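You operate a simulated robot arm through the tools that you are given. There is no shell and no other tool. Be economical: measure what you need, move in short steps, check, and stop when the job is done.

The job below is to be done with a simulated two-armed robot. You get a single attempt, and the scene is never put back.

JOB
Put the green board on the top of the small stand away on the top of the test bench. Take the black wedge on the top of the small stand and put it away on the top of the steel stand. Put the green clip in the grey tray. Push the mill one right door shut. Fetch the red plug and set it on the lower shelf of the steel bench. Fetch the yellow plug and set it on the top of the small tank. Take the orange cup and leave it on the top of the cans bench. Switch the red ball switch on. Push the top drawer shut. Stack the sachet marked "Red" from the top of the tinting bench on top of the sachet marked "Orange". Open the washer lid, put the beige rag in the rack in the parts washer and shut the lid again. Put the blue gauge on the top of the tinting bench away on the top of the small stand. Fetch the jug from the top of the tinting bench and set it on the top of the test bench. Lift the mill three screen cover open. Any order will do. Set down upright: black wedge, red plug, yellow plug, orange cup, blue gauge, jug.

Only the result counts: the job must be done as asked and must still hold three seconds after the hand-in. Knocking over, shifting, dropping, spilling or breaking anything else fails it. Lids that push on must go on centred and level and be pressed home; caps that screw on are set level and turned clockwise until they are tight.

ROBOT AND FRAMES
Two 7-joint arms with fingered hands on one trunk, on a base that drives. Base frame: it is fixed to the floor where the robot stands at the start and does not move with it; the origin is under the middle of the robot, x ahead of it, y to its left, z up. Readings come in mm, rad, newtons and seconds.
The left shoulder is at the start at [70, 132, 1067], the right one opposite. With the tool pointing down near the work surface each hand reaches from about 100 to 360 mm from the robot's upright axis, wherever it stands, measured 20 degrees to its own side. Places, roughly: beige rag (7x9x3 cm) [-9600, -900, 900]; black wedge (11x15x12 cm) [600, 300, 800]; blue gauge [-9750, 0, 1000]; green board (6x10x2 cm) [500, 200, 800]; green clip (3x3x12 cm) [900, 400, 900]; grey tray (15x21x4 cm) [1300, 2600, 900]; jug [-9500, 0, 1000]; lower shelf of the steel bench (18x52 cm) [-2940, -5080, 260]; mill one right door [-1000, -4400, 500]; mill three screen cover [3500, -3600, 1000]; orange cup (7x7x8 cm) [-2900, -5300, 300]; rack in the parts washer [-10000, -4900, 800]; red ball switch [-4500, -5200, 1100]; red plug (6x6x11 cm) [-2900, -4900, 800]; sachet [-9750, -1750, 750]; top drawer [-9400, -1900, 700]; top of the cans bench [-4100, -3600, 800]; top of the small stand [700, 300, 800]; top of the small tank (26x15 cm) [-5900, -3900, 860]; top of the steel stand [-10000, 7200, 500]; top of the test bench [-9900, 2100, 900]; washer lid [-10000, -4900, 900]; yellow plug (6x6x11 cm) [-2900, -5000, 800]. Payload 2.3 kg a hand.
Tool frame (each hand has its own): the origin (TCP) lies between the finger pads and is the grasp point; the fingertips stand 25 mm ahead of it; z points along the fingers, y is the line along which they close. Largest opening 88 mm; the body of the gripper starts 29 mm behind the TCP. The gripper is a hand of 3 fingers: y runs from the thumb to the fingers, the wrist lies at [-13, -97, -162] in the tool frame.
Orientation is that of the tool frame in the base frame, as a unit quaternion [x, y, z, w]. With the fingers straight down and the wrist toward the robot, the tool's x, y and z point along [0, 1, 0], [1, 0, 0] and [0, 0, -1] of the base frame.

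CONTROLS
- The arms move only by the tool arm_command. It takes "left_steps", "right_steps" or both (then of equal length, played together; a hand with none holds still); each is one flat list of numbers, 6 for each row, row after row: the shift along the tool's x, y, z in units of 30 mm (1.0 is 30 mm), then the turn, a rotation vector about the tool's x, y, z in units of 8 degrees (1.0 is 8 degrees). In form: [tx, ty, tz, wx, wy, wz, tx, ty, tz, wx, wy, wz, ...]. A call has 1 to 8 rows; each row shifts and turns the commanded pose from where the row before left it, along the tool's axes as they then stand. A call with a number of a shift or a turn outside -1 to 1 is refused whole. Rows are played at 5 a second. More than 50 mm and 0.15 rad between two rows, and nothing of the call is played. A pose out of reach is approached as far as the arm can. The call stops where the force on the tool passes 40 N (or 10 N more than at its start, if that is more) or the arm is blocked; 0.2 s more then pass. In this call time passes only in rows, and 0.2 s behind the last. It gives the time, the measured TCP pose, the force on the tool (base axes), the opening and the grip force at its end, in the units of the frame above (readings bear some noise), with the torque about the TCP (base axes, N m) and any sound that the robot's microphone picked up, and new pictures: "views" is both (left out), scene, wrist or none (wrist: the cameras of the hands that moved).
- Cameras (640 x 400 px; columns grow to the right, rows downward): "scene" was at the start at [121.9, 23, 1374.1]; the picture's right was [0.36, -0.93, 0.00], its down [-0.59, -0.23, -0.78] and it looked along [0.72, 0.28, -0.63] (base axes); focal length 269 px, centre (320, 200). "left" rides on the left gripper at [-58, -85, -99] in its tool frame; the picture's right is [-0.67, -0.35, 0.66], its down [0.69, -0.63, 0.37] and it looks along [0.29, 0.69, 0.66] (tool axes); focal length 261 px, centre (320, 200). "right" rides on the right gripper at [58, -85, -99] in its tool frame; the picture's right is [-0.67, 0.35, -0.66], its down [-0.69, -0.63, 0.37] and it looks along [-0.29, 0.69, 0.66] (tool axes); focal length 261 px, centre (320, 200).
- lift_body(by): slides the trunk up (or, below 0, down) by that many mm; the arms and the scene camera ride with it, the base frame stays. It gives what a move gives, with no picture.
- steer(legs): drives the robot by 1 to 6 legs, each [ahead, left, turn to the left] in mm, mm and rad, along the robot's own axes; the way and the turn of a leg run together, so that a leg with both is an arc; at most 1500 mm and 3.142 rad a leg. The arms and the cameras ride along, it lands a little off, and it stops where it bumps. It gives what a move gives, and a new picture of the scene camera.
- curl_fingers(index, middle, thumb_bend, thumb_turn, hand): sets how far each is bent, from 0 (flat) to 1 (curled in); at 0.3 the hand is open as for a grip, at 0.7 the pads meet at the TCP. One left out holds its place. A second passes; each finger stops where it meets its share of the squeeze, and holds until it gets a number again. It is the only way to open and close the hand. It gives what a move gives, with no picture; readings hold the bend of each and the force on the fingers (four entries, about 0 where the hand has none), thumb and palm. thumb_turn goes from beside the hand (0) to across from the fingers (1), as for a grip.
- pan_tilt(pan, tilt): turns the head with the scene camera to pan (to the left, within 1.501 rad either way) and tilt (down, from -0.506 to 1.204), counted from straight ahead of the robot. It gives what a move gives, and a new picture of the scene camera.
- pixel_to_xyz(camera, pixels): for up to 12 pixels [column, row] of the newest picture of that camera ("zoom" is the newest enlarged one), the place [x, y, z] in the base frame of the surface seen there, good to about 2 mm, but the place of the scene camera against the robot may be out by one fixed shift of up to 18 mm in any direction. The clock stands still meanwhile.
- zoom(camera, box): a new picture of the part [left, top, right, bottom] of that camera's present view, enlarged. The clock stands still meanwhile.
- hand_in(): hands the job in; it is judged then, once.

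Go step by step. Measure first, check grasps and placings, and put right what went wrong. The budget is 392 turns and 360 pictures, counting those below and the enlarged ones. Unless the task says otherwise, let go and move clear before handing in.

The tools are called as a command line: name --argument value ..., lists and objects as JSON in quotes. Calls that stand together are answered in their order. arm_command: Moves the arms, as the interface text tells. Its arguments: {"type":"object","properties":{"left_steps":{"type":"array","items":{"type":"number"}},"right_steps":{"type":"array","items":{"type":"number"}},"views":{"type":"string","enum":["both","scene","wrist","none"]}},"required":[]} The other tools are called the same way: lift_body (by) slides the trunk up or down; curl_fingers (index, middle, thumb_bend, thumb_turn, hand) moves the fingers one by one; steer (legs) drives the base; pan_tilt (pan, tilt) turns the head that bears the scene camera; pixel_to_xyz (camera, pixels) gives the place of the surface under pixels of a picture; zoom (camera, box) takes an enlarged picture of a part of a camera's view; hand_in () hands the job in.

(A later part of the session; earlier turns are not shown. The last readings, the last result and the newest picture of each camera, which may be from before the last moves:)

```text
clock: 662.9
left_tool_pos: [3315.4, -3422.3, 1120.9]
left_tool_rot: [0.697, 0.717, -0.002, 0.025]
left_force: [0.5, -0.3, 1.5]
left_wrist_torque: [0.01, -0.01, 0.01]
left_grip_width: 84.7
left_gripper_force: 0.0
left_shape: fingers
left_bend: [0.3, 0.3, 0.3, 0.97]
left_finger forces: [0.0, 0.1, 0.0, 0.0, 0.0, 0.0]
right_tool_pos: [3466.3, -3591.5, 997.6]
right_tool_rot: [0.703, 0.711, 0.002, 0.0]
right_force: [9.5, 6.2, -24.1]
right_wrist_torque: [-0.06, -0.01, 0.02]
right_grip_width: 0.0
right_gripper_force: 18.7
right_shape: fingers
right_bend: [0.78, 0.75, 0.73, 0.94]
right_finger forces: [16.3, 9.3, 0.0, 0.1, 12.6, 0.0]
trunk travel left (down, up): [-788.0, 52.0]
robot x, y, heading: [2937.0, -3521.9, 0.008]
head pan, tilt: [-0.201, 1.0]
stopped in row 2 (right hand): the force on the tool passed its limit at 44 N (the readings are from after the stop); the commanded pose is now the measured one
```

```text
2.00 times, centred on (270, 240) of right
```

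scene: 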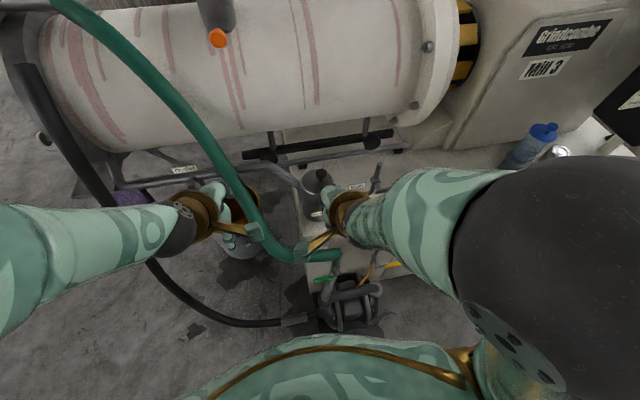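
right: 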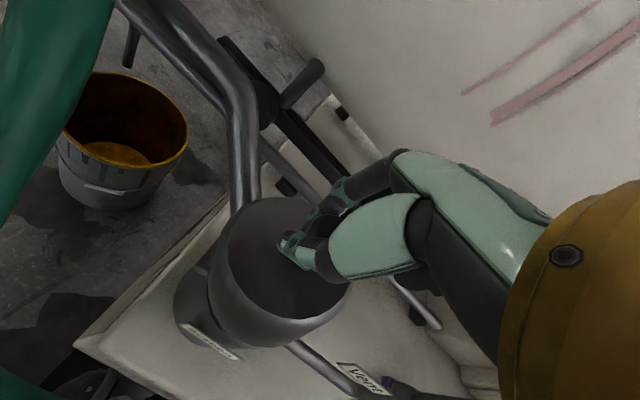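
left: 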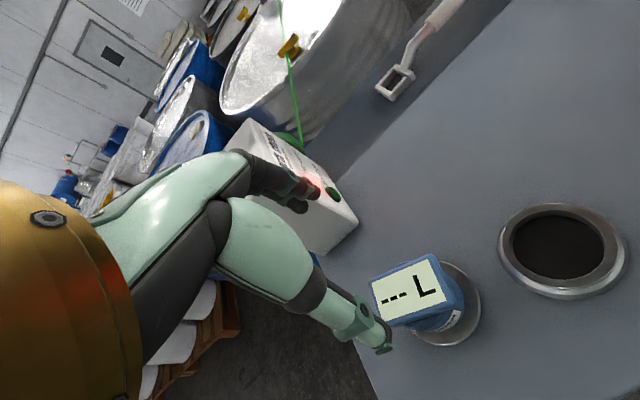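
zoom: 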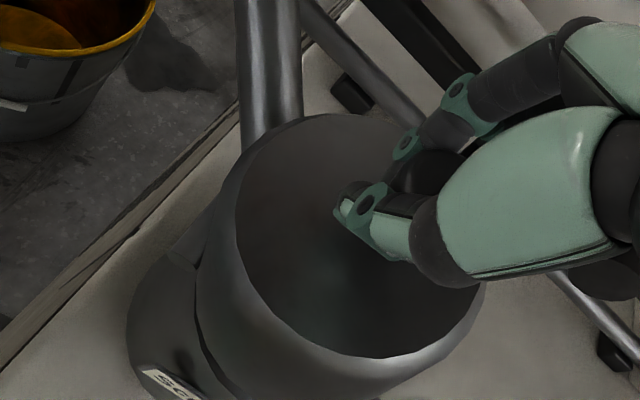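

The cap is tilting open about a hinge at ≈(y −3560, z 907). I follow that circle, rotating the hand with it in small steps.

arm_command --right_steps '[0.43, 0, 0.05, 0, -1, 0, 0.43, 0, -0.1, 0, -1, 0, 0.43, 0, -0.11, 0, -1, 0, 0.43, 0, -0.11, 0, -1, 0]' --views "wrist"

```text
clock: 663.9
left_tool_pos: [3318.6, -3423.1, 1119.2]
left_tool_rot: [0.698, 0.716, -0.003, 0.023]
left_force: [0.1, 0.2, 0.2]
left_wrist_torque: [0.0, 0.03, -0.01]
left_grip_width: 85.0
left_gripper_force: 0.1
left_shape: fingers
left_bend: [0.3, 0.3, 0.3, 0.97]
left_finger forces: [0.0, 0.1, 0.0, 0.0, 0.1, 0.0]
right_tool_pos: [3454.3, -3553.3, 995.0]
right_tool_rot: [0.681, 0.714, -0.137, 0.092]
right_force: [31.2, -0.1, 8.3]
right_wrist_torque: [-0.14, -0.02, 0.0]
right_grip_width: 0.0
right_gripper_force: 18.4
right_shape: fingers
right_bend: [0.79, 0.77, 0.77, 0.95]
right_finger forces: [9.3, 28.4, 0.0, 0.0, 0.0, 0.0]
right hand out of reach, approached as far as the arm can: row 1, 2
trunk travel left (down, up): [-788.0, 52.0]
robot x, y, heading: [2937.0, -3520.8, 0.002]
head pan, tilt: [-0.201, 1.0]
```

right: 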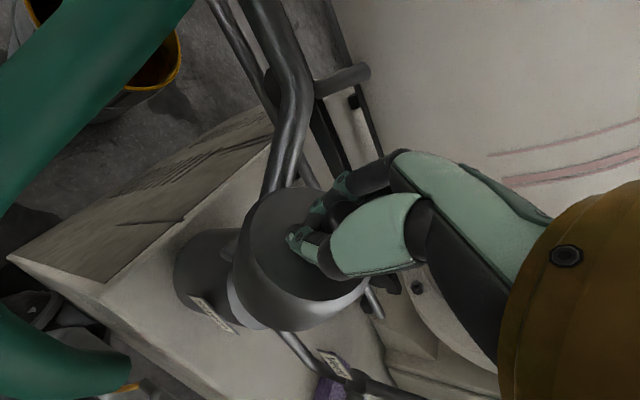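

The cap is ~40° open; x-force shows I'm at reach limit, so I drive 22 mm nearer, then continue the arc.

steer --legs '[[22, 0, 0]]'

arm_command --right_steps '[0.43, 0.1, -0.06, 0, -0.6, 0, 0.43, 0, -0.02, 0, -0.6, 0, 0.43, 0, 0.02, 0, -0.6, 0]' --views "wrist"

```text
clock: 664.7
left_tool_pos: [3328.8, -3425.7, 1123.0]
left_tool_rot: [0.697, 0.716, 0.002, 0.027]
left_force: [0.5, 0.7, -0.2]
left_wrist_torque: [0.0, 0.02, 0.01]
left_grip_width: 84.6
left_gripper_force: 0.1
left_shape: fingers
left_bend: [0.3, 0.3, 0.3, 0.97]
left_finger forces: [0.0, 0.1, 0.0, 0.0, 0.0, 0.0]
right_tool_pos: [3465.0, -3554.0, 997.3]
right_tool_rot: [0.681, 0.713, -0.138, 0.091]
right_force: [-3.1, -0.9, -10.3]
right_wrist_torque: [0.03, 0.07, -0.01]
right_grip_width: 0.1
right_gripper_force: 6.7
right_shape: fingers
right_bend: [0.78, 0.76, 0.75, 0.95]
right_finger forces: [2.9, 4.6, 0.0, 0.1, 5.6, 0.0]
trunk travel left (down, up): [-788.0, 52.0]
robot x, y, heading: [2958.3, -3519.5, 0.004]
head pan, tilt: [-0.201, 1.0]
```

scene: 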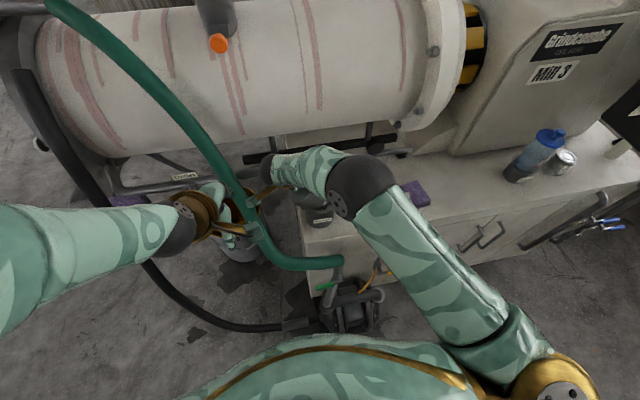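

```text
clock: 665.5
left_tool_pos: [3328.4, -3420.1, 1121.8]
left_tool_rot: [0.696, 0.718, 0.0, 0.026]
left_force: [-2.9, 32.9, -17.4]
left_wrist_torque: [-0.39, 0.57, 1.13]
left_grip_width: 82.2
left_gripper_force: 0.1
left_shape: fingers
left_bend: [0.33, 0.3, 0.3, 0.97]
left_finger forces: [0.0, 0.0, 0.0, 0.0, 0.1, 0.0]
right_tool_pos: [3464.1, -3524.4, 985.9]
right_tool_rot: [0.659, 0.698, -0.216, 0.177]
right_force: [1.0, -0.2, -1.5]
right_wrist_torque: [-0.02, 0.0, -0.03]
right_grip_width: 0.1
right_gripper_force: 3.0
right_shape: fingers
right_bend: [0.78, 0.77, 0.75, 0.95]
right_finger forces: [1.6, 2.3, 0.0, 0.0, 1.8, 0.0]
right hand out of reach, approached as far as the arm can: row 3
trunk travel left (down, up): [-788.0, 52.0]
robot x, y, heading: [2962.2, -3518.5, 0.003]
head pan, tilt: [-0.201, 1.0]
```

right: 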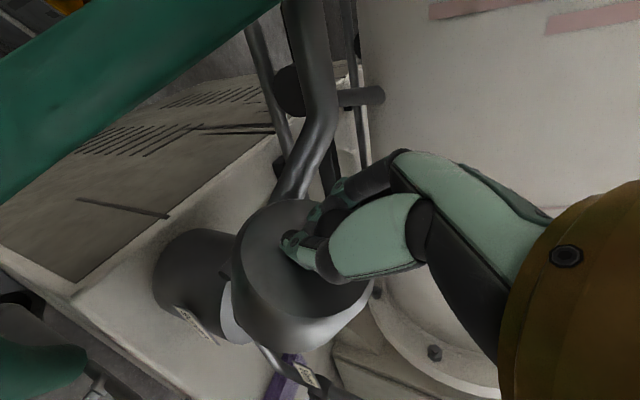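

The right hand met my left hand (33 N on the left). I move the left hand up and away, then finish the arc.

arm_command --left_steps '[0.3, -0.2, -0.7, 0, 0, 0, 0.4, -0.3, -1, 0, 0, 0, 0.3, 0, -1, 0, 0, 0]' --views "none"

arm_command --right_steps '[0.43, 0, 0.12, 0, -0.3, 0, 0.43, 0, 0.2, 0, -0.3, 0]' --views "both"

```text
clock: 666.3
left_tool_pos: [3317.2, -3395.9, 1198.2]
left_tool_rot: [0.698, 0.716, 0.002, 0.027]
left_force: [-1.0, -0.1, 0.4]
left_wrist_torque: [-0.03, 0.02, -0.01]
left_grip_width: 84.7
left_gripper_force: 0.0
left_shape: fingers
left_bend: [0.3, 0.3, 0.3, 0.97]
left_finger forces: [0.0, 0.0, 0.0, 0.0, 0.0, 0.1]
left hand out of reach, approached as far as the arm can: row 1
right_tool_pos: [3463.2, -3522.0, 985.2]
right_tool_rot: [0.657, 0.701, -0.216, 0.176]
right_force: [1.9, -0.3, -2.5]
right_wrist_torque: [-0.01, 0.02, 0.02]
right_grip_width: 0.0
right_gripper_force: 2.8
right_shape: fingers
right_bend: [0.78, 0.77, 0.75, 0.95]
right_finger forces: [2.0, 1.7, 0.1, 0.0, 1.1, 0.0]
trunk travel left (down, up): [-788.0, 52.0]
robot x, y, heading: [2961.6, -3522.8, 0.004]
head pan, tilt: [-0.201, 1.0]
```

```text
clock: 666.9
left_tool_pos: [3321.9, -3393.7, 1195.9]
left_tool_rot: [0.697, 0.716, 0.0, 0.027]
left_force: [0.4, -0.7, -0.3]
left_wrist_torque: [0.0, 0.0, 0.0]
left_grip_width: 85.0
left_gripper_force: 0.1
left_shape: fingers
left_bend: [0.3, 0.3, 0.3, 0.97]
left_finger forces: [0.0, 0.0, 0.0, 0.0, 0.0, 0.1]
right_tool_pos: [3453.2, -3515.2, 975.3]
right_tool_rot: [0.647, 0.696, -0.239, 0.2]
right_force: [17.3, 5.0, 5.9]
right_wrist_torque: [-0.05, 0.18, -0.02]
right_grip_width: 0.0
right_gripper_force: 12.2
right_shape: fingers
right_bend: [0.78, 0.78, 0.76, 0.94]
right_finger forces: [0.1, 23.5, 0.0, 0.0, 0.0, 0.0]
right hand out of reach, approached as far as the arm can: row 1, 2
trunk travel left (down, up): [-788.0, 52.0]
robot x, y, heading: [2962.8, -3518.8, 0.003]
head pan, tilt: [-0.201, 1.0]
```

scene: 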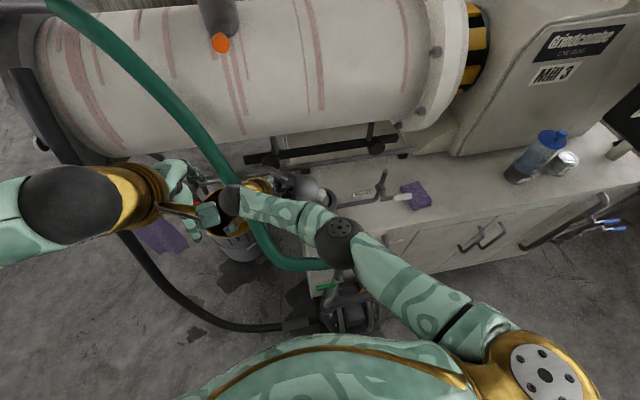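
right: 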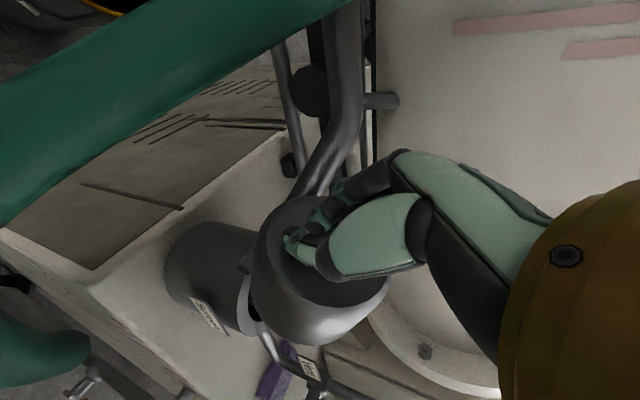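

The cap is ~65° open and I'm at the reach limit. I open the hand carefully to see whether it stays.

arm_command --right_steps '[-0.15, 0.3, 0, 0, 0, 0]' --views "none"

curl_fingers --hand "right" --index 0.55 --middle 0.55 --thumb_bend 0.55

curl_fingers --hand "right" --index 0.35 --middle 0.35 --thumb_bend 0.35

arm_command --right_steps '[0, 0, -0.3, 0, 0, 0]' --views "wrist"

```text
clock: 667.3
left_tool_pos: [3318.5, -3398.6, 1196.0]
left_tool_rot: [0.699, 0.715, 0.002, 0.027]
left_force: [0.1, 0.8, 0.3]
left_wrist_torque: [0.03, 0.02, 0.0]
left_grip_width: 84.7
left_gripper_force: 0.1
left_shape: fingers
left_bend: [0.3, 0.3, 0.3, 0.97]
left_finger forces: [0.0, 0.1, 0.1, 0.0, 0.0, 0.0]
right_tool_pos: [3454.6, -3531.3, 984.2]
right_tool_rot: [0.649, 0.688, -0.251, 0.206]
right_force: [1.2, 0.8, -7.3]
right_wrist_torque: [0.31, 0.37, -0.19]
right_grip_width: 0.1
right_gripper_force: 14.1
right_shape: fingers
right_bend: [0.79, 0.76, 0.77, 0.93]
right_finger forces: [0.8, 11.9, 0.0, 0.1, 15.0, 0.2]
right hand out of reach, approached as far as the arm can: row 1
trunk travel left (down, up): [-788.0, 52.0]
robot x, y, heading: [2961.5, -3514.9, 0.001]
head pan, tilt: [-0.201, 1.0]
```

```text
clock: 668.3
left_tool_pos: [3314.5, -3396.1, 1197.6]
left_tool_rot: [0.697, 0.716, 0.002, 0.027]
left_force: [-0.2, 0.0, 0.8]
left_wrist_torque: [0.01, 0.01, 0.04]
left_grip_width: 84.8
left_gripper_force: 0.0
left_shape: fingers
left_bend: [0.3, 0.3, 0.3, 0.97]
left_finger forces: [0.1, 0.1, 0.0, 0.0, 0.0, 0.0]
right_tool_pos: [3453.7, -3528.9, 986.1]
right_tool_rot: [0.649, 0.688, -0.25, 0.209]
right_force: [-0.4, 0.1, 0.3]
right_wrist_torque: [-0.02, 0.02, -0.01]
right_grip_width: 30.1
right_gripper_force: 0.0
right_shape: fingers
right_bend: [0.55, 0.55, 0.55, 0.97]
right_finger forces: [0.0, 0.0, 0.1, 0.0, 0.1, 0.0]
trunk travel left (down, up): [-788.0, 52.0]
robot x, y, heading: [2960.2, -3518.7, 0.007]
head pan, tilt: [-0.201, 1.0]
```

```text
clock: 669.3
left_tool_pos: [3314.5, -3396.2, 1199.4]
left_tool_rot: [0.698, 0.715, 0.002, 0.027]
left_force: [-0.9, 0.0, 0.0]
left_wrist_torque: [-0.03, 0.0, 0.01]
left_grip_width: 84.7
left_gripper_force: 0.1
left_shape: fingers
left_bend: [0.3, 0.3, 0.3, 0.97]
left_finger forces: [0.1, 0.0, 0.0, 0.0, 0.1, 0.0]
right_tool_pos: [3454.4, -3530.5, 986.3]
right_tool_rot: [0.649, 0.688, -0.249, 0.209]
right_force: [-0.5, 0.2, -0.3]
right_wrist_torque: [0.01, 0.02, -0.03]
right_grip_width: 74.2
right_gripper_force: 0.0
right_shape: fingers
right_bend: [0.35, 0.35, 0.35, 0.97]
right_finger forces: [0.0, 0.1, 0.0, 0.1, 0.0, 0.0]
trunk travel left (down, up): [-788.0, 52.0]
robot x, y, heading: [2958.0, -3522.6, 0.006]
head pan, tilt: [-0.201, 1.0]
```

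```text
clock: 669.7
left_tool_pos: [3315.9, -3396.2, 1197.9]
left_tool_rot: [0.698, 0.715, 0.002, 0.027]
left_force: [-0.3, -0.1, 0.2]
left_wrist_torque: [-0.02, 0.0, 0.0]
left_grip_width: 84.7
left_gripper_force: 0.0
left_shape: fingers
left_bend: [0.3, 0.3, 0.3, 0.97]
left_finger forces: [0.0, 0.0, 0.0, 0.0, 0.0, 0.1]
right_tool_pos: [3454.6, -3527.7, 993.1]
right_tool_rot: [0.649, 0.688, -0.249, 0.209]
right_force: [-0.3, -1.2, -0.4]
right_wrist_torque: [0.01, -0.04, 0.03]
right_grip_width: 73.8
right_gripper_force: 0.1
right_shape: fingers
right_bend: [0.35, 0.35, 0.35, 0.97]
right_finger forces: [0.0, 0.1, 0.1, 0.0, 0.1, 0.1]
trunk travel left (down, up): [-788.0, 52.0]
robot x, y, heading: [2959.5, -3522.6, 0.004]
head pan, tilt: [-0.201, 1.0]
```

right: 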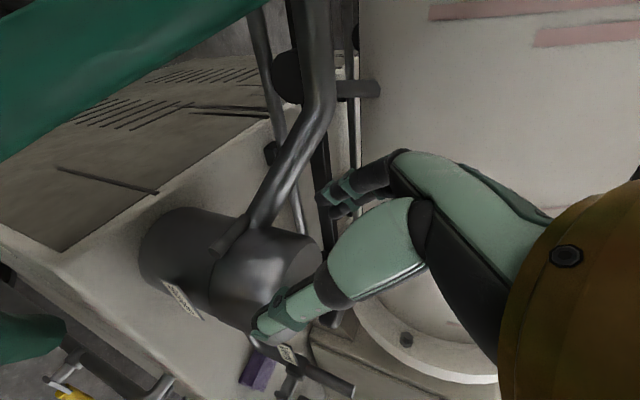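

The cap fell shut again because I backed off too early; it must go past ~80°. I reset: raise, straighten the hand, and shift the base 100 mm toward +y for better reach.

arm_command --right_steps '[-0.6, 0, -0.8, 0, 0, 0, -0.7, 0, -0.9, 0, 0, 0, -0.3, 0, -0.2, 0, 0.94, 0, -0.3, 0, -0.2, 0, 0.94, 0, 0, 0, 0, 0, 0.94, 0, 0, 0, 0, 0, 0.94, 0, 0, 0, 0, 0, 0.94, 0, -0.5, 0, 0, 0, 0, 0]' --views "none"

steer --legs '[[0, 100, 0]]'

arm_command --right_steps '[0, 0, 0, 0, 0, 0]' --views "wrist"

```text
clock: 671.5
left_tool_pos: [3315.6, -3397.1, 1197.1]
left_tool_rot: [0.698, 0.716, 0.002, 0.026]
left_force: [0.3, -0.7, 0.1]
left_wrist_torque: [0.0, 0.01, 0.01]
left_grip_width: 84.6
left_gripper_force: 0.0
left_shape: fingers
left_bend: [0.3, 0.3, 0.3, 0.97]
left_finger forces: [0.0, 0.0, 0.0, 0.0, 0.1, 0.0]
right_tool_pos: [3462.7, -3549.0, 1076.6]
right_tool_rot: [0.695, 0.718, -0.026, -0.025]
right_force: [-0.7, -0.4, -0.4]
right_wrist_torque: [-0.01, 0.04, 0.0]
right_grip_width: 74.0
right_gripper_force: 0.0
right_shape: fingers
right_bend: [0.35, 0.35, 0.35, 0.97]
right_finger forces: [0.0, 0.0, 0.0, 0.0, 0.0, 0.0]
trunk travel left (down, up): [-788.0, 52.0]
robot x, y, heading: [2957.5, -3521.3, 0.001]
head pan, tilt: [-0.201, 1.0]
```

```text
clock: 672.7
left_tool_pos: [3314.2, -3304.1, 1199.0]
left_tool_rot: [0.698, 0.715, 0.003, 0.026]
left_force: [-0.3, -0.6, -0.6]
left_wrist_torque: [0.02, 0.01, 0.05]
left_grip_width: 84.7
left_gripper_force: 0.0
left_shape: fingers
left_bend: [0.3, 0.3, 0.3, 0.97]
left_finger forces: [0.0, 0.1, 0.1, 0.0, 0.0, 0.0]
right_tool_pos: [3463.7, -3456.6, 1075.5]
right_tool_rot: [0.695, 0.719, -0.026, -0.025]
right_force: [-0.1, 0.5, -0.3]
right_wrist_torque: [0.03, 0.0, 0.03]
right_grip_width: 73.9
right_gripper_force: 0.1
right_shape: fingers
right_bend: [0.35, 0.35, 0.35, 0.97]
right_finger forces: [0.1, 0.1, 0.1, 0.0, 0.0, 0.0]
trunk travel left (down, up): [-788.0, 52.0]
robot x, y, heading: [2957.8, -3422.9, 0.003]
head pan, tilt: [-0.201, 1.0]
```

scene: 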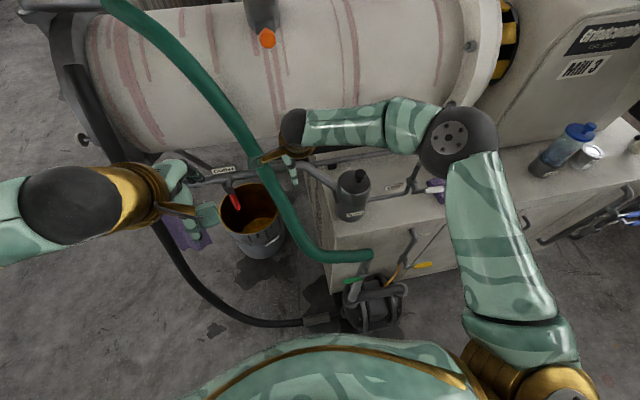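

```text
clock: 673.1
left_tool_pos: [3314.5, -3299.3, 1198.0]
left_tool_rot: [0.698, 0.715, 0.002, 0.027]
left_force: [-0.9, 1.0, 0.1]
left_wrist_torque: [-0.01, -0.02, 0.01]
left_grip_width: 84.9
left_gripper_force: 0.0
left_shape: fingers
left_bend: [0.3, 0.3, 0.3, 0.97]
left_finger forces: [0.0, 0.0, 0.1, 0.0, 0.0, 0.0]
right_tool_pos: [3462.4, -3451.5, 1076.4]
right_tool_rot: [0.695, 0.718, -0.027, -0.024]
right_force: [-0.4, 0.6, 0.1]
right_wrist_torque: [0.02, 0.0, -0.03]
right_grip_width: 73.9
right_gripper_force: 0.0
right_shape: fingers
right_bend: [0.35, 0.35, 0.35, 0.97]
right_finger forces: [0.0, 0.0, 0.0, 0.0, 0.1, 0.0]
trunk travel left (down, up): [-788.0, 52.0]
robot x, y, heading: [2958.1, -3419.7, 0.002]
head pan, tilt: [-0.201, 1.0]
```

right: 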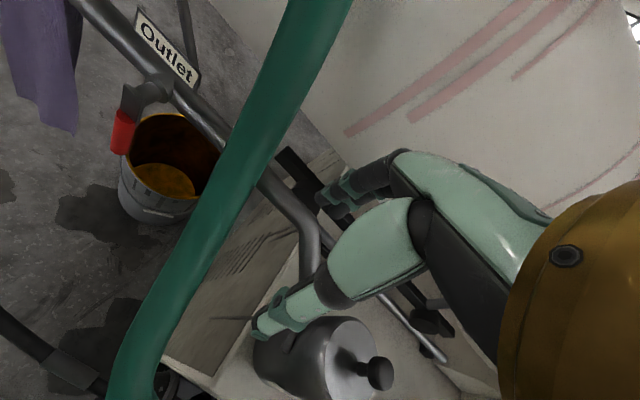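

I bring the hand over the knob again (−166 mm in y) and descend partway.

arm_command --right_steps '[-0.92, 0, 0, -0.52, 0, 0, -0.92, 0, 0, 0, 0, 0, -0.92, 0, 0, 0, 0, 0, -0.92, 0, 0, 0, 0, 0, -0.92, 0, 0, 0, 0, 0, -0.92, 0, 0, 0, 0, 0, 0, 0, 0.9, 0, 0, 0]' --views "wrist"

pixel_to_xyz --camera "right" --pixels '[[266, 262], [260, 265], [272, 258], [255, 262], [280, 270]]'

```text
clock: 674.7
left_tool_pos: [3317.4, -3299.7, 1197.4]
left_tool_rot: [0.699, 0.715, 0.001, 0.028]
left_force: [-0.1, -0.2, 1.4]
left_wrist_torque: [0.02, 0.01, 0.03]
left_grip_width: 84.9
left_gripper_force: 0.1
left_shape: fingers
left_bend: [0.3, 0.3, 0.3, 0.97]
left_finger forces: [0.1, 0.0, 0.0, 0.0, 0.0, 0.0]
right_tool_pos: [3468.5, -3620.2, 1051.0]
right_tool_rot: [0.695, 0.719, -0.001, 0.002]
right_force: [0.3, 0.3, -0.6]
right_wrist_torque: [-0.02, -0.01, 0.01]
right_grip_width: 73.8
right_gripper_force: 0.0
right_shape: fingers
right_bend: [0.35, 0.35, 0.35, 0.97]
right_finger forces: [0.0, 0.0, 0.0, 0.1, 0.1, 0.0]
trunk travel left (down, up): [-788.0, 52.0]
robot x, y, heading: [2958.6, -3424.6, 0.001]
head pan, tilt: [-0.201, 1.0]
```

right: 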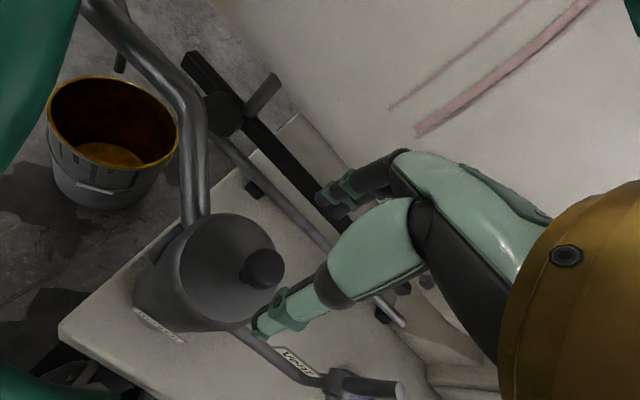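

```text
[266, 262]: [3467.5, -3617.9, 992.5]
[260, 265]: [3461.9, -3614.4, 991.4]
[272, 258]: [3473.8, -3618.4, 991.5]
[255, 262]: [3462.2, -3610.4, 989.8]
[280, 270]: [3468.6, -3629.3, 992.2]
```

Aligned on the knob. I descend, close firmly, and follow the hinge circle with the hand rotating along (constant increments).

arm_command --right_steps '[0.05, 0, 0.9, 0, 0, 0, 0, 0, 0.9, 0, 0, 0, 0, 0, 0.38, 0, 0, 0]' --views "none"

curl_fingers --hand "right" --index 0.8 --middle 0.8 --thumb_bend 0.8

arm_command --right_steps '[0.37, 0, -0.24, 0, -1, 0, 0.37, 0, -0.24, 0, -1, 0, 0.37, 0, -0.24, 0, -1, 0, 0.37, 0, -0.24, 0, -1, 0]' --views "wrist"

```text
clock: 675.5
left_tool_pos: [3315.2, -3299.5, 1198.1]
left_tool_rot: [0.699, 0.715, 0.002, 0.026]
left_force: [-0.6, -0.1, 0.2]
left_wrist_torque: [-0.02, -0.03, 0.01]
left_grip_width: 84.8
left_gripper_force: 0.0
left_shape: fingers
left_bend: [0.3, 0.3, 0.3, 0.97]
left_finger forces: [0.1, 0.0, 0.0, 0.0, 0.1, 0.0]
right_tool_pos: [3466.5, -3617.6, 983.2]
right_tool_rot: [0.695, 0.719, -0.002, 0.002]
right_force: [0.6, 0.3, 0.7]
right_wrist_torque: [-0.01, 0.0, -0.02]
right_grip_width: 74.0
right_gripper_force: 0.0
right_shape: fingers
right_bend: [0.35, 0.35, 0.35, 0.97]
right_finger forces: [0.0, 0.0, 0.0, 0.1, 0.0, 0.0]
trunk travel left (down, up): [-788.0, 52.0]
robot x, y, heading: [2955.5, -3424.8, 0.002]
head pan, tilt: [-0.201, 1.0]
```

```text
clock: 676.5
left_tool_pos: [3315.0, -3298.7, 1196.8]
left_tool_rot: [0.698, 0.715, 0.001, 0.028]
left_force: [0.2, 0.0, -0.5]
left_wrist_torque: [0.02, 0.01, 0.03]
left_grip_width: 84.8
left_gripper_force: 0.1
left_shape: fingers
left_bend: [0.3, 0.3, 0.3, 0.97]
left_finger forces: [0.0, 0.1, 0.0, 0.0, 0.0, 0.0]
right_tool_pos: [3467.3, -3616.6, 984.8]
right_tool_rot: [0.696, 0.718, -0.001, 0.003]
right_force: [4.1, 0.6, 4.2]
right_wrist_torque: [-0.17, -0.78, 0.09]
right_grip_width: 0.0
right_gripper_force: 14.6
right_shape: fingers
right_bend: [0.77, 0.4, 0.73, 0.96]
right_finger forces: [0.4, 18.6, 0.1, 0.0, 9.7, 0.1]
trunk travel left (down, up): [-788.0, 52.0]
robot x, y, heading: [2960.7, -3425.3, 0.002]
head pan, tilt: [-0.201, 1.0]
```

```text
clock: 677.5
left_tool_pos: [3312.2, -3297.7, 1198.0]
left_tool_rot: [0.699, 0.715, 0.002, 0.028]
left_force: [1.0, 0.5, 0.9]
left_wrist_torque: [-0.05, -0.02, 0.02]
left_grip_width: 84.6
left_gripper_force: 0.0
left_shape: fingers
left_bend: [0.3, 0.3, 0.3, 0.97]
left_finger forces: [0.0, 0.0, 0.1, 0.0, 0.0, 0.0]
right_tool_pos: [3442.2, -3575.1, 985.6]
right_tool_rot: [0.672, 0.711, -0.184, 0.094]
right_force: [2.5, -0.7, 11.2]
right_wrist_torque: [-0.29, -0.43, 0.02]
right_grip_width: 0.2
right_gripper_force: 5.8
right_shape: fingers
right_bend: [0.77, 0.47, 0.73, 0.96]
right_finger forces: [0.1, 11.2, 0.0, 0.0, 0.0, 0.1]
right hand out of reach, approached as far as the arm can: row 3, 4
trunk travel left (down, up): [-788.0, 52.0]
robot x, y, heading: [2962.4, -3422.1, 0.001]
head pan, tilt: [-0.201, 1.0]
```

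right: 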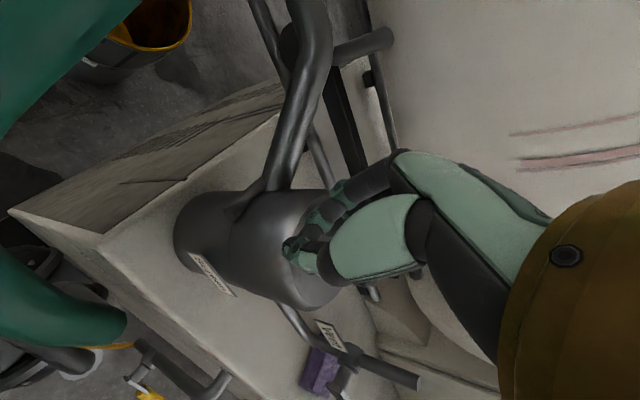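

The middle finger missed the knob and the hand slid off. New idea: since the hinge is low on the +y side, pushing the knob in +y with the fist from its −y side opens the cap. I reposition the fist beside the knob.

arm_command --right_steps '[-0.5, 0.2, -0.85, 0, 0, 0, -0.5, 0.2, -0.85, 0, 0, 0, -0.4, 0.2, -0.2, 0, 0.95, 0, -0.4, 0.2, -0.2, 0, 0.95, 0, -0.5, 0, -0.2, 0, 0.95, 0, -0.5, 0, 0, 0, 0.95, 0, -0.6, 0, 0, 0, 0, 0]' --views "none"

curl_fingers --hand "right" --index 0.7 --middle 0.7 --thumb_bend 0.7

```text
clock: 679.1
left_tool_pos: [3315.6, -3300.3, 1199.5]
left_tool_rot: [0.699, 0.715, 0.001, 0.027]
left_force: [0.4, 0.2, -0.6]
left_wrist_torque: [-0.04, 0.0, 0.03]
left_grip_width: 84.7
left_gripper_force: 0.0
left_shape: fingers
left_bend: [0.3, 0.3, 0.3, 0.97]
left_finger forces: [0.0, 0.0, 0.1, 0.1, 0.0, 0.1]
right_tool_pos: [3492.7, -3626.2, 1097.6]
right_tool_rot: [0.696, 0.718, -0.01, 0.012]
right_force: [0.2, 0.0, 0.1]
right_wrist_torque: [0.02, -0.03, -0.01]
right_grip_width: 0.2
right_gripper_force: 0.0
right_shape: fingers
right_bend: [0.77, 0.51, 0.73, 0.96]
right_finger forces: [0.1, 0.0, 0.0, 0.1, 0.1, 0.1]
trunk travel left (down, up): [-788.0, 52.0]
robot x, y, heading: [2957.9, -3426.9, 0.004]
head pan, tilt: [-0.201, 1.0]
```

```text
clock: 680.1
left_tool_pos: [3315.3, -3299.2, 1197.6]
left_tool_rot: [0.699, 0.715, 0.002, 0.027]
left_force: [-0.2, -0.9, 0.2]
left_wrist_torque: [-0.01, -0.01, 0.01]
left_grip_width: 84.6
left_gripper_force: 0.1
left_shape: fingers
left_bend: [0.3, 0.3, 0.3, 0.97]
left_finger forces: [0.1, 0.1, 0.0, 0.0, 0.0, 0.0]
right_tool_pos: [3491.0, -3625.4, 1099.0]
right_tool_rot: [0.696, 0.718, -0.01, 0.012]
right_force: [0.0, -0.6, 0.4]
right_wrist_torque: [-0.02, -0.01, -0.01]
right_grip_width: 0.0
right_gripper_force: 0.1
right_shape: fingers
right_bend: [0.7, 0.7, 0.7, 0.97]
right_finger forces: [0.0, 0.0, 0.0, 0.0, 0.1, 0.0]
trunk travel left (down, up): [-788.0, 52.0]
robot x, y, heading: [2960.6, -3423.2, 0.004]
head pan, tilt: [-0.201, 1.0]
```

arm_command --right_steps '[-0.7, -0.4, 0, 0, 0, 0, -0.65, -0.4, 0, 0, 0, 0, 0, 0, 0.9, 0, 0, 0, 0, 0, 0.9, 0, 0, 0, 0, 0, 0.9, 0, 0, 0, 0, 0, 0.7, 0, 0, 0]' --views "wrist"

```text
clock: 681.5
left_tool_pos: [3315.5, -3300.6, 1197.7]
left_tool_rot: [0.698, 0.716, 0.002, 0.028]
left_force: [-0.1, 0.2, -0.4]
left_wrist_torque: [0.03, -0.01, -0.02]
left_grip_width: 84.4
left_gripper_force: 0.0
left_shape: fingers
left_bend: [0.3, 0.3, 0.3, 0.97]
left_finger forces: [0.0, 0.1, 0.0, 0.0, 0.0, 0.0]
right_tool_pos: [3470.3, -3670.0, 994.2]
right_tool_rot: [0.696, 0.718, -0.011, 0.011]
right_force: [-0.1, 0.3, 0.4]
right_wrist_torque: [-0.03, 0.01, 0.03]
right_grip_width: 0.0
right_gripper_force: 0.0
right_shape: fingers
right_bend: [0.7, 0.7, 0.7, 0.97]
right_finger forces: [0.0, 0.0, 0.0, 0.0, 0.0, 0.0]
trunk travel left (down, up): [-788.0, 52.0]
robot x, y, heading: [2961.0, -3423.6, 0.001]
head pan, tilt: [-0.201, 1.0]
```

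right: 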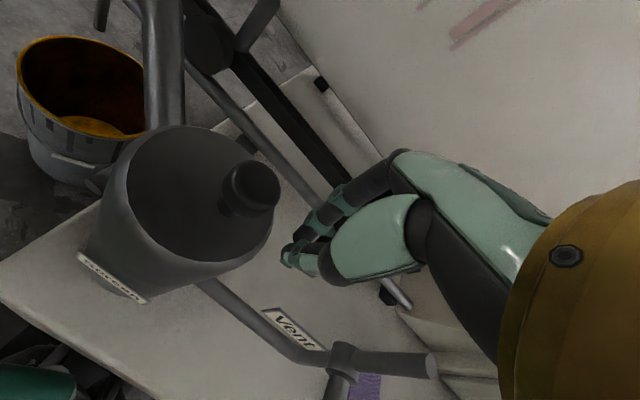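

The fist is beside the knob. I push toward +y, rising slightly along the way.

arm_command --right_steps '[0.8, 0, 0, 0, 0, 0, 0.8, 0, -0.1, 0, 0, 0, 0.7, 0, -0.3, 0, 0, 0, 0.7, 0, -0.3, 0, 0, 0]' --views "wrist"

```text
clock: 682.5
left_tool_pos: [3314.5, -3298.9, 1198.1]
left_tool_rot: [0.698, 0.716, 0.0, 0.027]
left_force: [-0.7, 0.2, -0.2]
left_wrist_torque: [0.03, -0.02, 0.0]
left_grip_width: 84.8
left_gripper_force: 0.0
left_shape: fingers
left_bend: [0.3, 0.3, 0.3, 0.97]
left_finger forces: [0.0, 0.0, 0.1, 0.1, 0.0, 0.1]
right_tool_pos: [3465.8, -3577.5, 1014.3]
right_tool_rot: [0.695, 0.719, -0.01, 0.012]
right_force: [4.3, -3.1, 6.8]
right_wrist_torque: [-0.18, -0.02, -0.08]
right_grip_width: 2.4
right_gripper_force: 9.7
right_shape: fingers
right_bend: [0.67, 0.73, 0.69, 0.98]
right_finger forces: [6.6, 10.4, 0.0, 0.0, 1.5, 0.0]
trunk travel left (down, up): [-788.0, 52.0]
robot x, y, heading: [2962.1, -3423.2, 0.005]
head pan, tilt: [-0.201, 1.0]
```

right: 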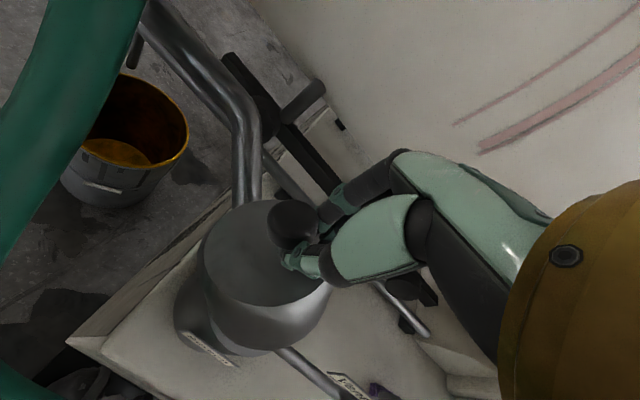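

It works — the cap is swinging up. I continue pushing.

arm_command --right_steps '[0.7, 0, -0.05, 0, 0, 0, 0.7, 0, 0.05, 0, 0, 0, 0.7, 0, 0.1, 0, 0, 0]' --views "wrist"

```text
clock: 683.3
left_tool_pos: [3317.0, -3300.5, 1197.4]
left_tool_rot: [0.698, 0.715, 0.002, 0.027]
left_force: [-0.7, 0.4, 0.9]
left_wrist_torque: [0.0, -0.01, -0.03]
left_grip_width: 84.8
left_gripper_force: 0.1
left_shape: fingers
left_bend: [0.3, 0.3, 0.3, 0.97]
left_finger forces: [0.0, 0.1, 0.1, 0.0, 0.0, 0.0]
right_tool_pos: [3464.3, -3517.1, 1007.5]
right_tool_rot: [0.695, 0.719, -0.011, 0.009]
right_force: [0.0, -0.7, -2.7]
right_wrist_torque: [-0.03, 0.04, -0.07]
right_grip_width: 6.0
right_gripper_force: 7.4
right_shape: fingers
right_bend: [0.64, 0.71, 0.68, 0.98]
right_finger forces: [5.6, 5.8, 0.1, 0.0, 1.1, 0.0]
trunk travel left (down, up): [-788.0, 52.0]
robot x, y, heading: [2958.3, -3419.6, 0.003]
head pan, tilt: [-0.201, 1.0]
```

right: 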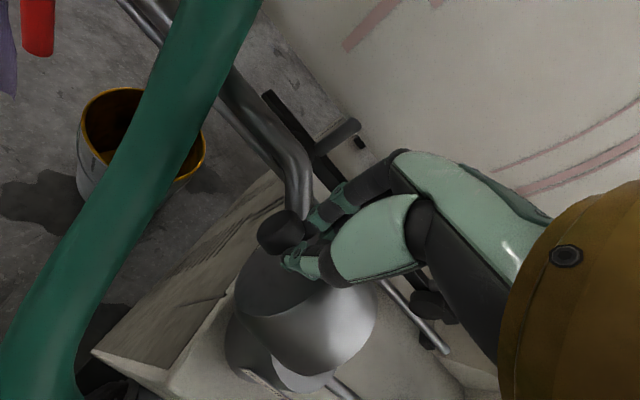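

~70° now. Two more pushes with a slight downward path to carry it past vertical.

arm_command --right_steps '[0.7, 0, 0.2, 0, 0, 0, 0.7, 0, 0.35, 0, 0, 0, 0.6, 0, 0.4, 0, 0, 0]' --views "wrist"

```text
clock: 684.1
left_tool_pos: [3314.1, -3299.6, 1198.1]
left_tool_rot: [0.699, 0.715, 0.002, 0.028]
left_force: [-0.1, -0.3, 0.1]
left_wrist_torque: [0.0, -0.03, 0.02]
left_grip_width: 84.8
left_gripper_force: 0.1
left_shape: fingers
left_bend: [0.3, 0.3, 0.3, 0.97]
left_finger forces: [0.1, 0.0, 0.0, 0.0, 0.0, 0.0]
right_tool_pos: [3454.3, -3470.8, 981.8]
right_tool_rot: [0.693, 0.721, -0.026, -0.001]
right_force: [-0.5, 1.1, 1.0]
right_wrist_torque: [0.04, -0.02, 0.02]
right_grip_width: 0.0
right_gripper_force: 0.6
right_shape: fingers
right_bend: [0.7, 0.7, 0.7, 0.98]
right_finger forces: [1.7, 0.0, 0.1, 0.1, 0.0, 0.1]
right hand out of reach, approached as far as the arm can: row 2, 3
trunk travel left (down, up): [-788.0, 52.0]
robot x, y, heading: [2959.6, -3426.3, 0.002]
head pan, tilt: [-0.201, 1.0]
```

right: 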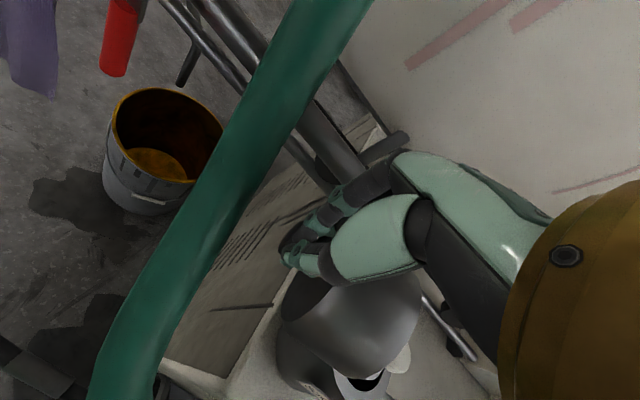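

The pot's mouth is exposed. I raise the hand straight up and watch whether the cap stays open.

arm_command --right_steps '[0, 0, -0.7, 0, 0, 0, 0, 0, -1, 0, 0, 0, 0, 0, -1, 0, 0, 0]' --views "both"

```text
clock: 684.9
left_tool_pos: [3314.3, -3300.3, 1198.2]
left_tool_rot: [0.698, 0.715, 0.001, 0.027]
left_force: [0.1, 0.1, -0.2]
left_wrist_torque: [-0.02, 0.04, 0.01]
left_grip_width: 84.6
left_gripper_force: 0.1
left_shape: fingers
left_bend: [0.3, 0.3, 0.3, 0.97]
left_finger forces: [0.0, 0.1, 0.0, 0.1, 0.0, 0.0]
right_tool_pos: [3458.3, -3468.4, 1063.4]
right_tool_rot: [0.695, 0.718, -0.011, 0.013]
right_force: [-0.1, 0.3, 0.0]
right_wrist_torque: [-0.03, -0.02, -0.02]
right_grip_width: 0.1
right_gripper_force: 0.0
right_shape: fingers
right_bend: [0.7, 0.7, 0.7, 0.98]
right_finger forces: [0.0, 0.0, 0.0, 0.1, 0.0, 0.0]
trunk travel left (down, up): [-788.0, 52.0]
robot x, y, heading: [2960.0, -3423.8, 0.001]
head pan, tilt: [-0.201, 1.0]
```

scene: 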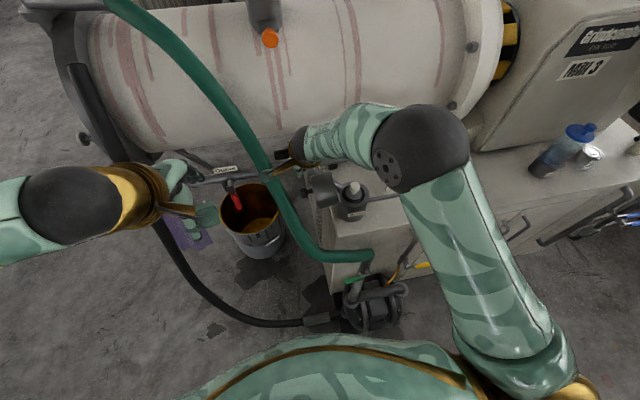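
right: 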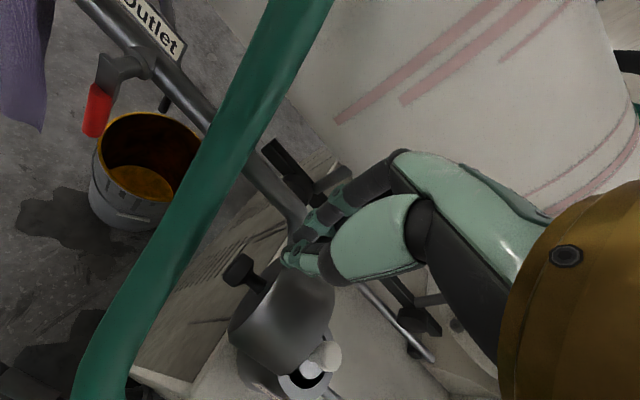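

The cover stays open. I retract the right hand, leave the aisle, and head toward mill one.

arm_command --right_steps '[0, -0.3, -1, 0, 0, 0, 0, -0.8, -0.5, 0, 0, 0, 0, -1, 0, 0, 0, 0, 0, -1, 0, 0, 0, 0, 0, -1, 0, 0, 0, 0]' --views "none"

steer --legs '[[-30, 0, 0], [0, 1250, 0], [-1000, 300, 0], [-1400, 0, 0], [-600, 0, -1.57]]'

pan_tilt --pan 0.0 --tilt 0.4

```text
clock: 686.1
left_tool_pos: [3313.9, -3300.5, 1198.0]
left_tool_rot: [0.698, 0.715, 0.002, 0.028]
left_force: [0.2, 0.4, -0.3]
left_wrist_torque: [-0.01, 0.0, 0.0]
left_grip_width: 84.8
left_gripper_force: 0.1
left_shape: fingers
left_bend: [0.3, 0.3, 0.3, 0.97]
left_finger forces: [0.1, 0.1, 0.0, 0.0, 0.0, 0.1]
right_tool_pos: [3334.7, -3471.3, 1108.4]
right_tool_rot: [0.697, 0.717, -0.008, 0.009]
right_force: [-0.6, -0.2, 0.5]
right_wrist_torque: [0.05, -0.02, 0.0]
right_grip_width: 0.0
right_gripper_force: 0.0
right_shape: fingers
right_bend: [0.7, 0.7, 0.7, 0.98]
right_finger forces: [0.0, 0.1, 0.1, 0.0, 0.0, 0.0]
trunk travel left (down, up): [-788.0, 52.0]
robot x, y, heading: [2960.8, -3424.9, 0.001]
head pan, tilt: [-0.201, 1.0]
```

```text
clock: 687.0
left_tool_pos: [3296.7, -3299.2, 1196.1]
left_tool_rot: [0.699, 0.715, 0.001, 0.026]
left_force: [0.9, 0.2, 0.6]
left_wrist_torque: [0.01, 0.01, 0.01]
left_grip_width: 84.8
left_gripper_force: 0.0
left_shape: fingers
left_bend: [0.3, 0.3, 0.3, 0.97]
left_finger forces: [0.0, 0.0, 0.0, 0.0, 0.1, 0.0]
right_tool_pos: [3318.0, -3470.0, 1107.7]
right_tool_rot: [0.696, 0.718, -0.006, 0.005]
right_force: [0.3, 0.5, 0.4]
right_wrist_torque: [-0.04, 0.05, -0.01]
right_grip_width: 0.0
right_gripper_force: 0.0
right_shape: fingers
right_bend: [0.7, 0.7, 0.7, 0.98]
right_finger forces: [0.0, 0.0, 0.0, 0.0, 0.0, 0.1]
trunk travel left (down, up): [-788.0, 52.0]
robot x, y, heading: [2936.4, -3424.2, -0.002]
head pan, tilt: [-0.201, 1.0]
stopped in leg 1: the robot was blocked; the commanded pose is now the measured one
```

scene: 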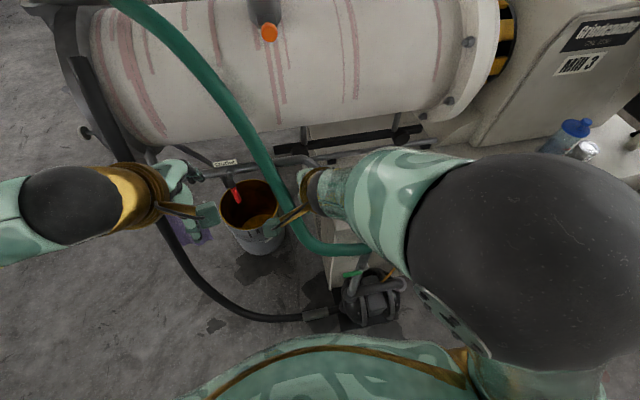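

```text
clock: 688.0
left_tool_pos: [3291.4, -3299.9, 1198.3]
left_tool_rot: [0.698, 0.716, 0.002, 0.027]
left_force: [0.3, -0.1, -0.8]
left_wrist_torque: [0.0, -0.02, 0.03]
left_grip_width: 84.7
left_gripper_force: 0.0
left_shape: fingers
left_bend: [0.3, 0.3, 0.3, 0.97]
left_finger forces: [0.0, 0.0, 0.0, 0.0, 0.0, 0.1]
right_tool_pos: [3314.1, -3470.9, 1108.3]
right_tool_rot: [0.696, 0.718, -0.004, 0.007]
right_force: [-0.1, 0.0, -0.2]
right_wrist_torque: [0.01, 0.01, 0.0]
right_grip_width: 0.2
right_gripper_force: 0.1
right_shape: fingers
right_bend: [0.7, 0.7, 0.7, 0.98]
right_finger forces: [0.1, 0.0, 0.0, 0.1, 0.0, 0.0]
trunk travel left (down, up): [-788.0, 52.0]
robot x, y, heading: [2934.4, -3420.2, -0.0]
head pan, tilt: [0.0, 0.4]
```

scene: 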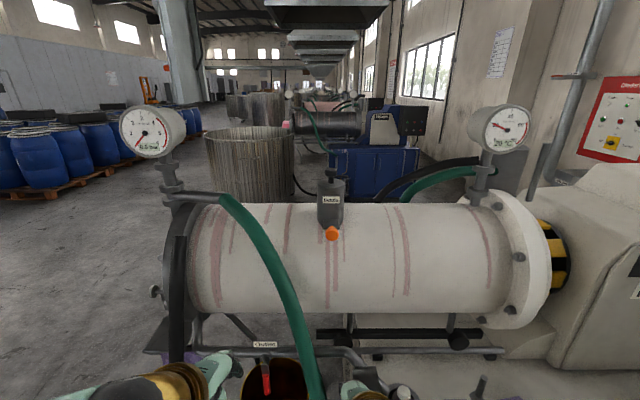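

The base touched the stool behind; I move forward 22 mm first, then out sideways.

steer --legs '[[24, 0, 0], [0, 700, 0], [0, 650, 0], [-1000, 200, 0], [-1450, 0, 0]]'

```text
clock: 707.1
left_tool_pos: [865.0, -1761.8, 1198.1]
left_tool_rot: [0.692, 0.721, 0.002, 0.027]
left_force: [-0.7, 0.0, 0.1]
left_wrist_torque: [0.0, 0.02, 0.03]
left_grip_width: 84.8
left_gripper_force: 0.0
left_shape: fingers
left_bend: [0.3, 0.3, 0.3, 0.97]
left_finger forces: [0.1, 0.0, 0.0, 0.0, 0.0, 0.1]
right_tool_pos: [888.8, -1930.9, 1109.2]
right_tool_rot: [0.69, 0.724, -0.006, 0.008]
right_force: [-0.2, -0.2, -0.5]
right_wrist_torque: [-0.02, -0.04, -0.01]
right_grip_width: 0.0
right_gripper_force: 0.1
right_shape: fingers
right_bend: [0.7, 0.7, 0.7, 0.98]
right_finger forces: [0.1, 0.1, 0.0, 0.1, 0.0, 0.0]
trunk travel left (down, up): [-788.0, 52.0]
robot x, y, heading: [506.7, -1893.9, 0.018]
head pan, tilt: [0.0, 0.4]
```

scene: 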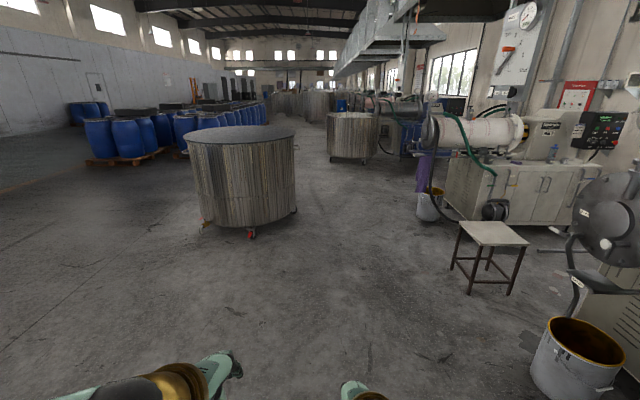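

Stool and mill look fine. I drive back west along y≈−1900 to see mill one's open door from the −x side.

steer --legs '[[-1400, 0, 0], [-1300, 0, -0.02]]'

pan_tilt --pan -0.95 --tilt 0.4

```text
clock: 720.4
left_tool_pos: [-1876.7, -1901.0, 1197.6]
left_tool_rot: [0.675, 0.737, 0.002, 0.028]
left_force: [-0.1, 0.1, -0.1]
left_wrist_torque: [-0.01, 0.0, 0.01]
left_grip_width: 84.6
left_gripper_force: 0.0
left_shape: fingers
left_bend: [0.3, 0.3, 0.3, 0.97]
left_finger forces: [0.0, 0.0, 0.1, 0.0, 0.0, 0.0]
right_tool_pos: [-1844.2, -2069.8, 1107.6]
right_tool_rot: [0.673, 0.739, -0.005, 0.008]
right_force: [0.4, -0.3, -0.1]
right_wrist_torque: [0.01, 0.02, -0.01]
right_grip_width: 0.1
right_gripper_force: 0.0
right_shape: fingers
right_bend: [0.7, 0.7, 0.7, 0.98]
right_finger forces: [0.0, 0.1, 0.1, 0.0, 0.1, 0.0]
trunk travel left (down, up): [-788.0, 52.0]
robot x, y, heading: [-2227.1, -2044.4, 0.063]
head pan, tilt: [0.0, 0.4]
```

scene: 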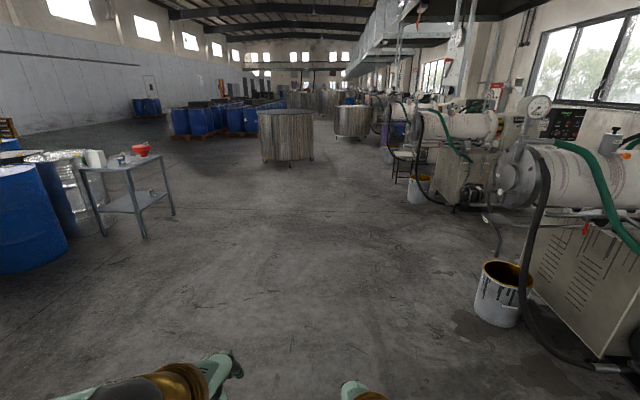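

```text
clock: 721.6
left_tool_pos: [-1876.7, -1900.9, 1197.7]
left_tool_rot: [0.676, 0.736, 0.002, 0.027]
left_force: [0.2, 0.5, -0.2]
left_wrist_torque: [0.01, -0.02, 0.0]
left_grip_width: 84.6
left_gripper_force: 0.1
left_shape: fingers
left_bend: [0.3, 0.3, 0.3, 0.97]
left_finger forces: [0.0, 0.1, 0.1, 0.0, 0.0, 0.0]
right_tool_pos: [-1843.9, -2069.0, 1108.4]
right_tool_rot: [0.673, 0.74, -0.004, 0.007]
right_force: [-0.3, 0.4, 0.4]
right_wrist_torque: [-0.01, -0.03, 0.03]
right_grip_width: 0.2
right_gripper_force: 0.0
right_shape: fingers
right_bend: [0.7, 0.7, 0.7, 0.98]
right_finger forces: [0.1, 0.0, 0.1, 0.0, 0.1, 0.0]
trunk travel left (down, up): [-788.0, 52.0]
robot x, y, heading: [-2227.7, -2046.5, 0.067]
head pan, tilt: [-0.949, 0.4]
```

scene: 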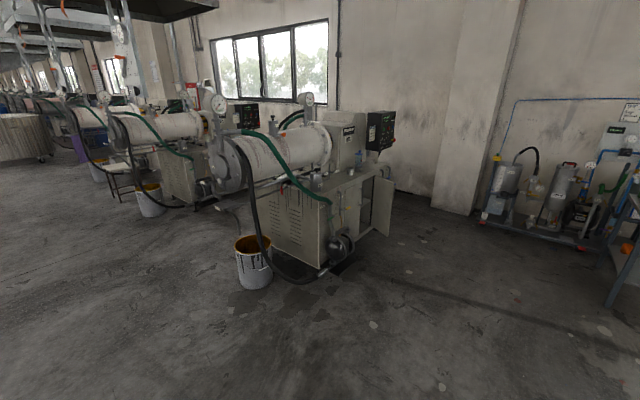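

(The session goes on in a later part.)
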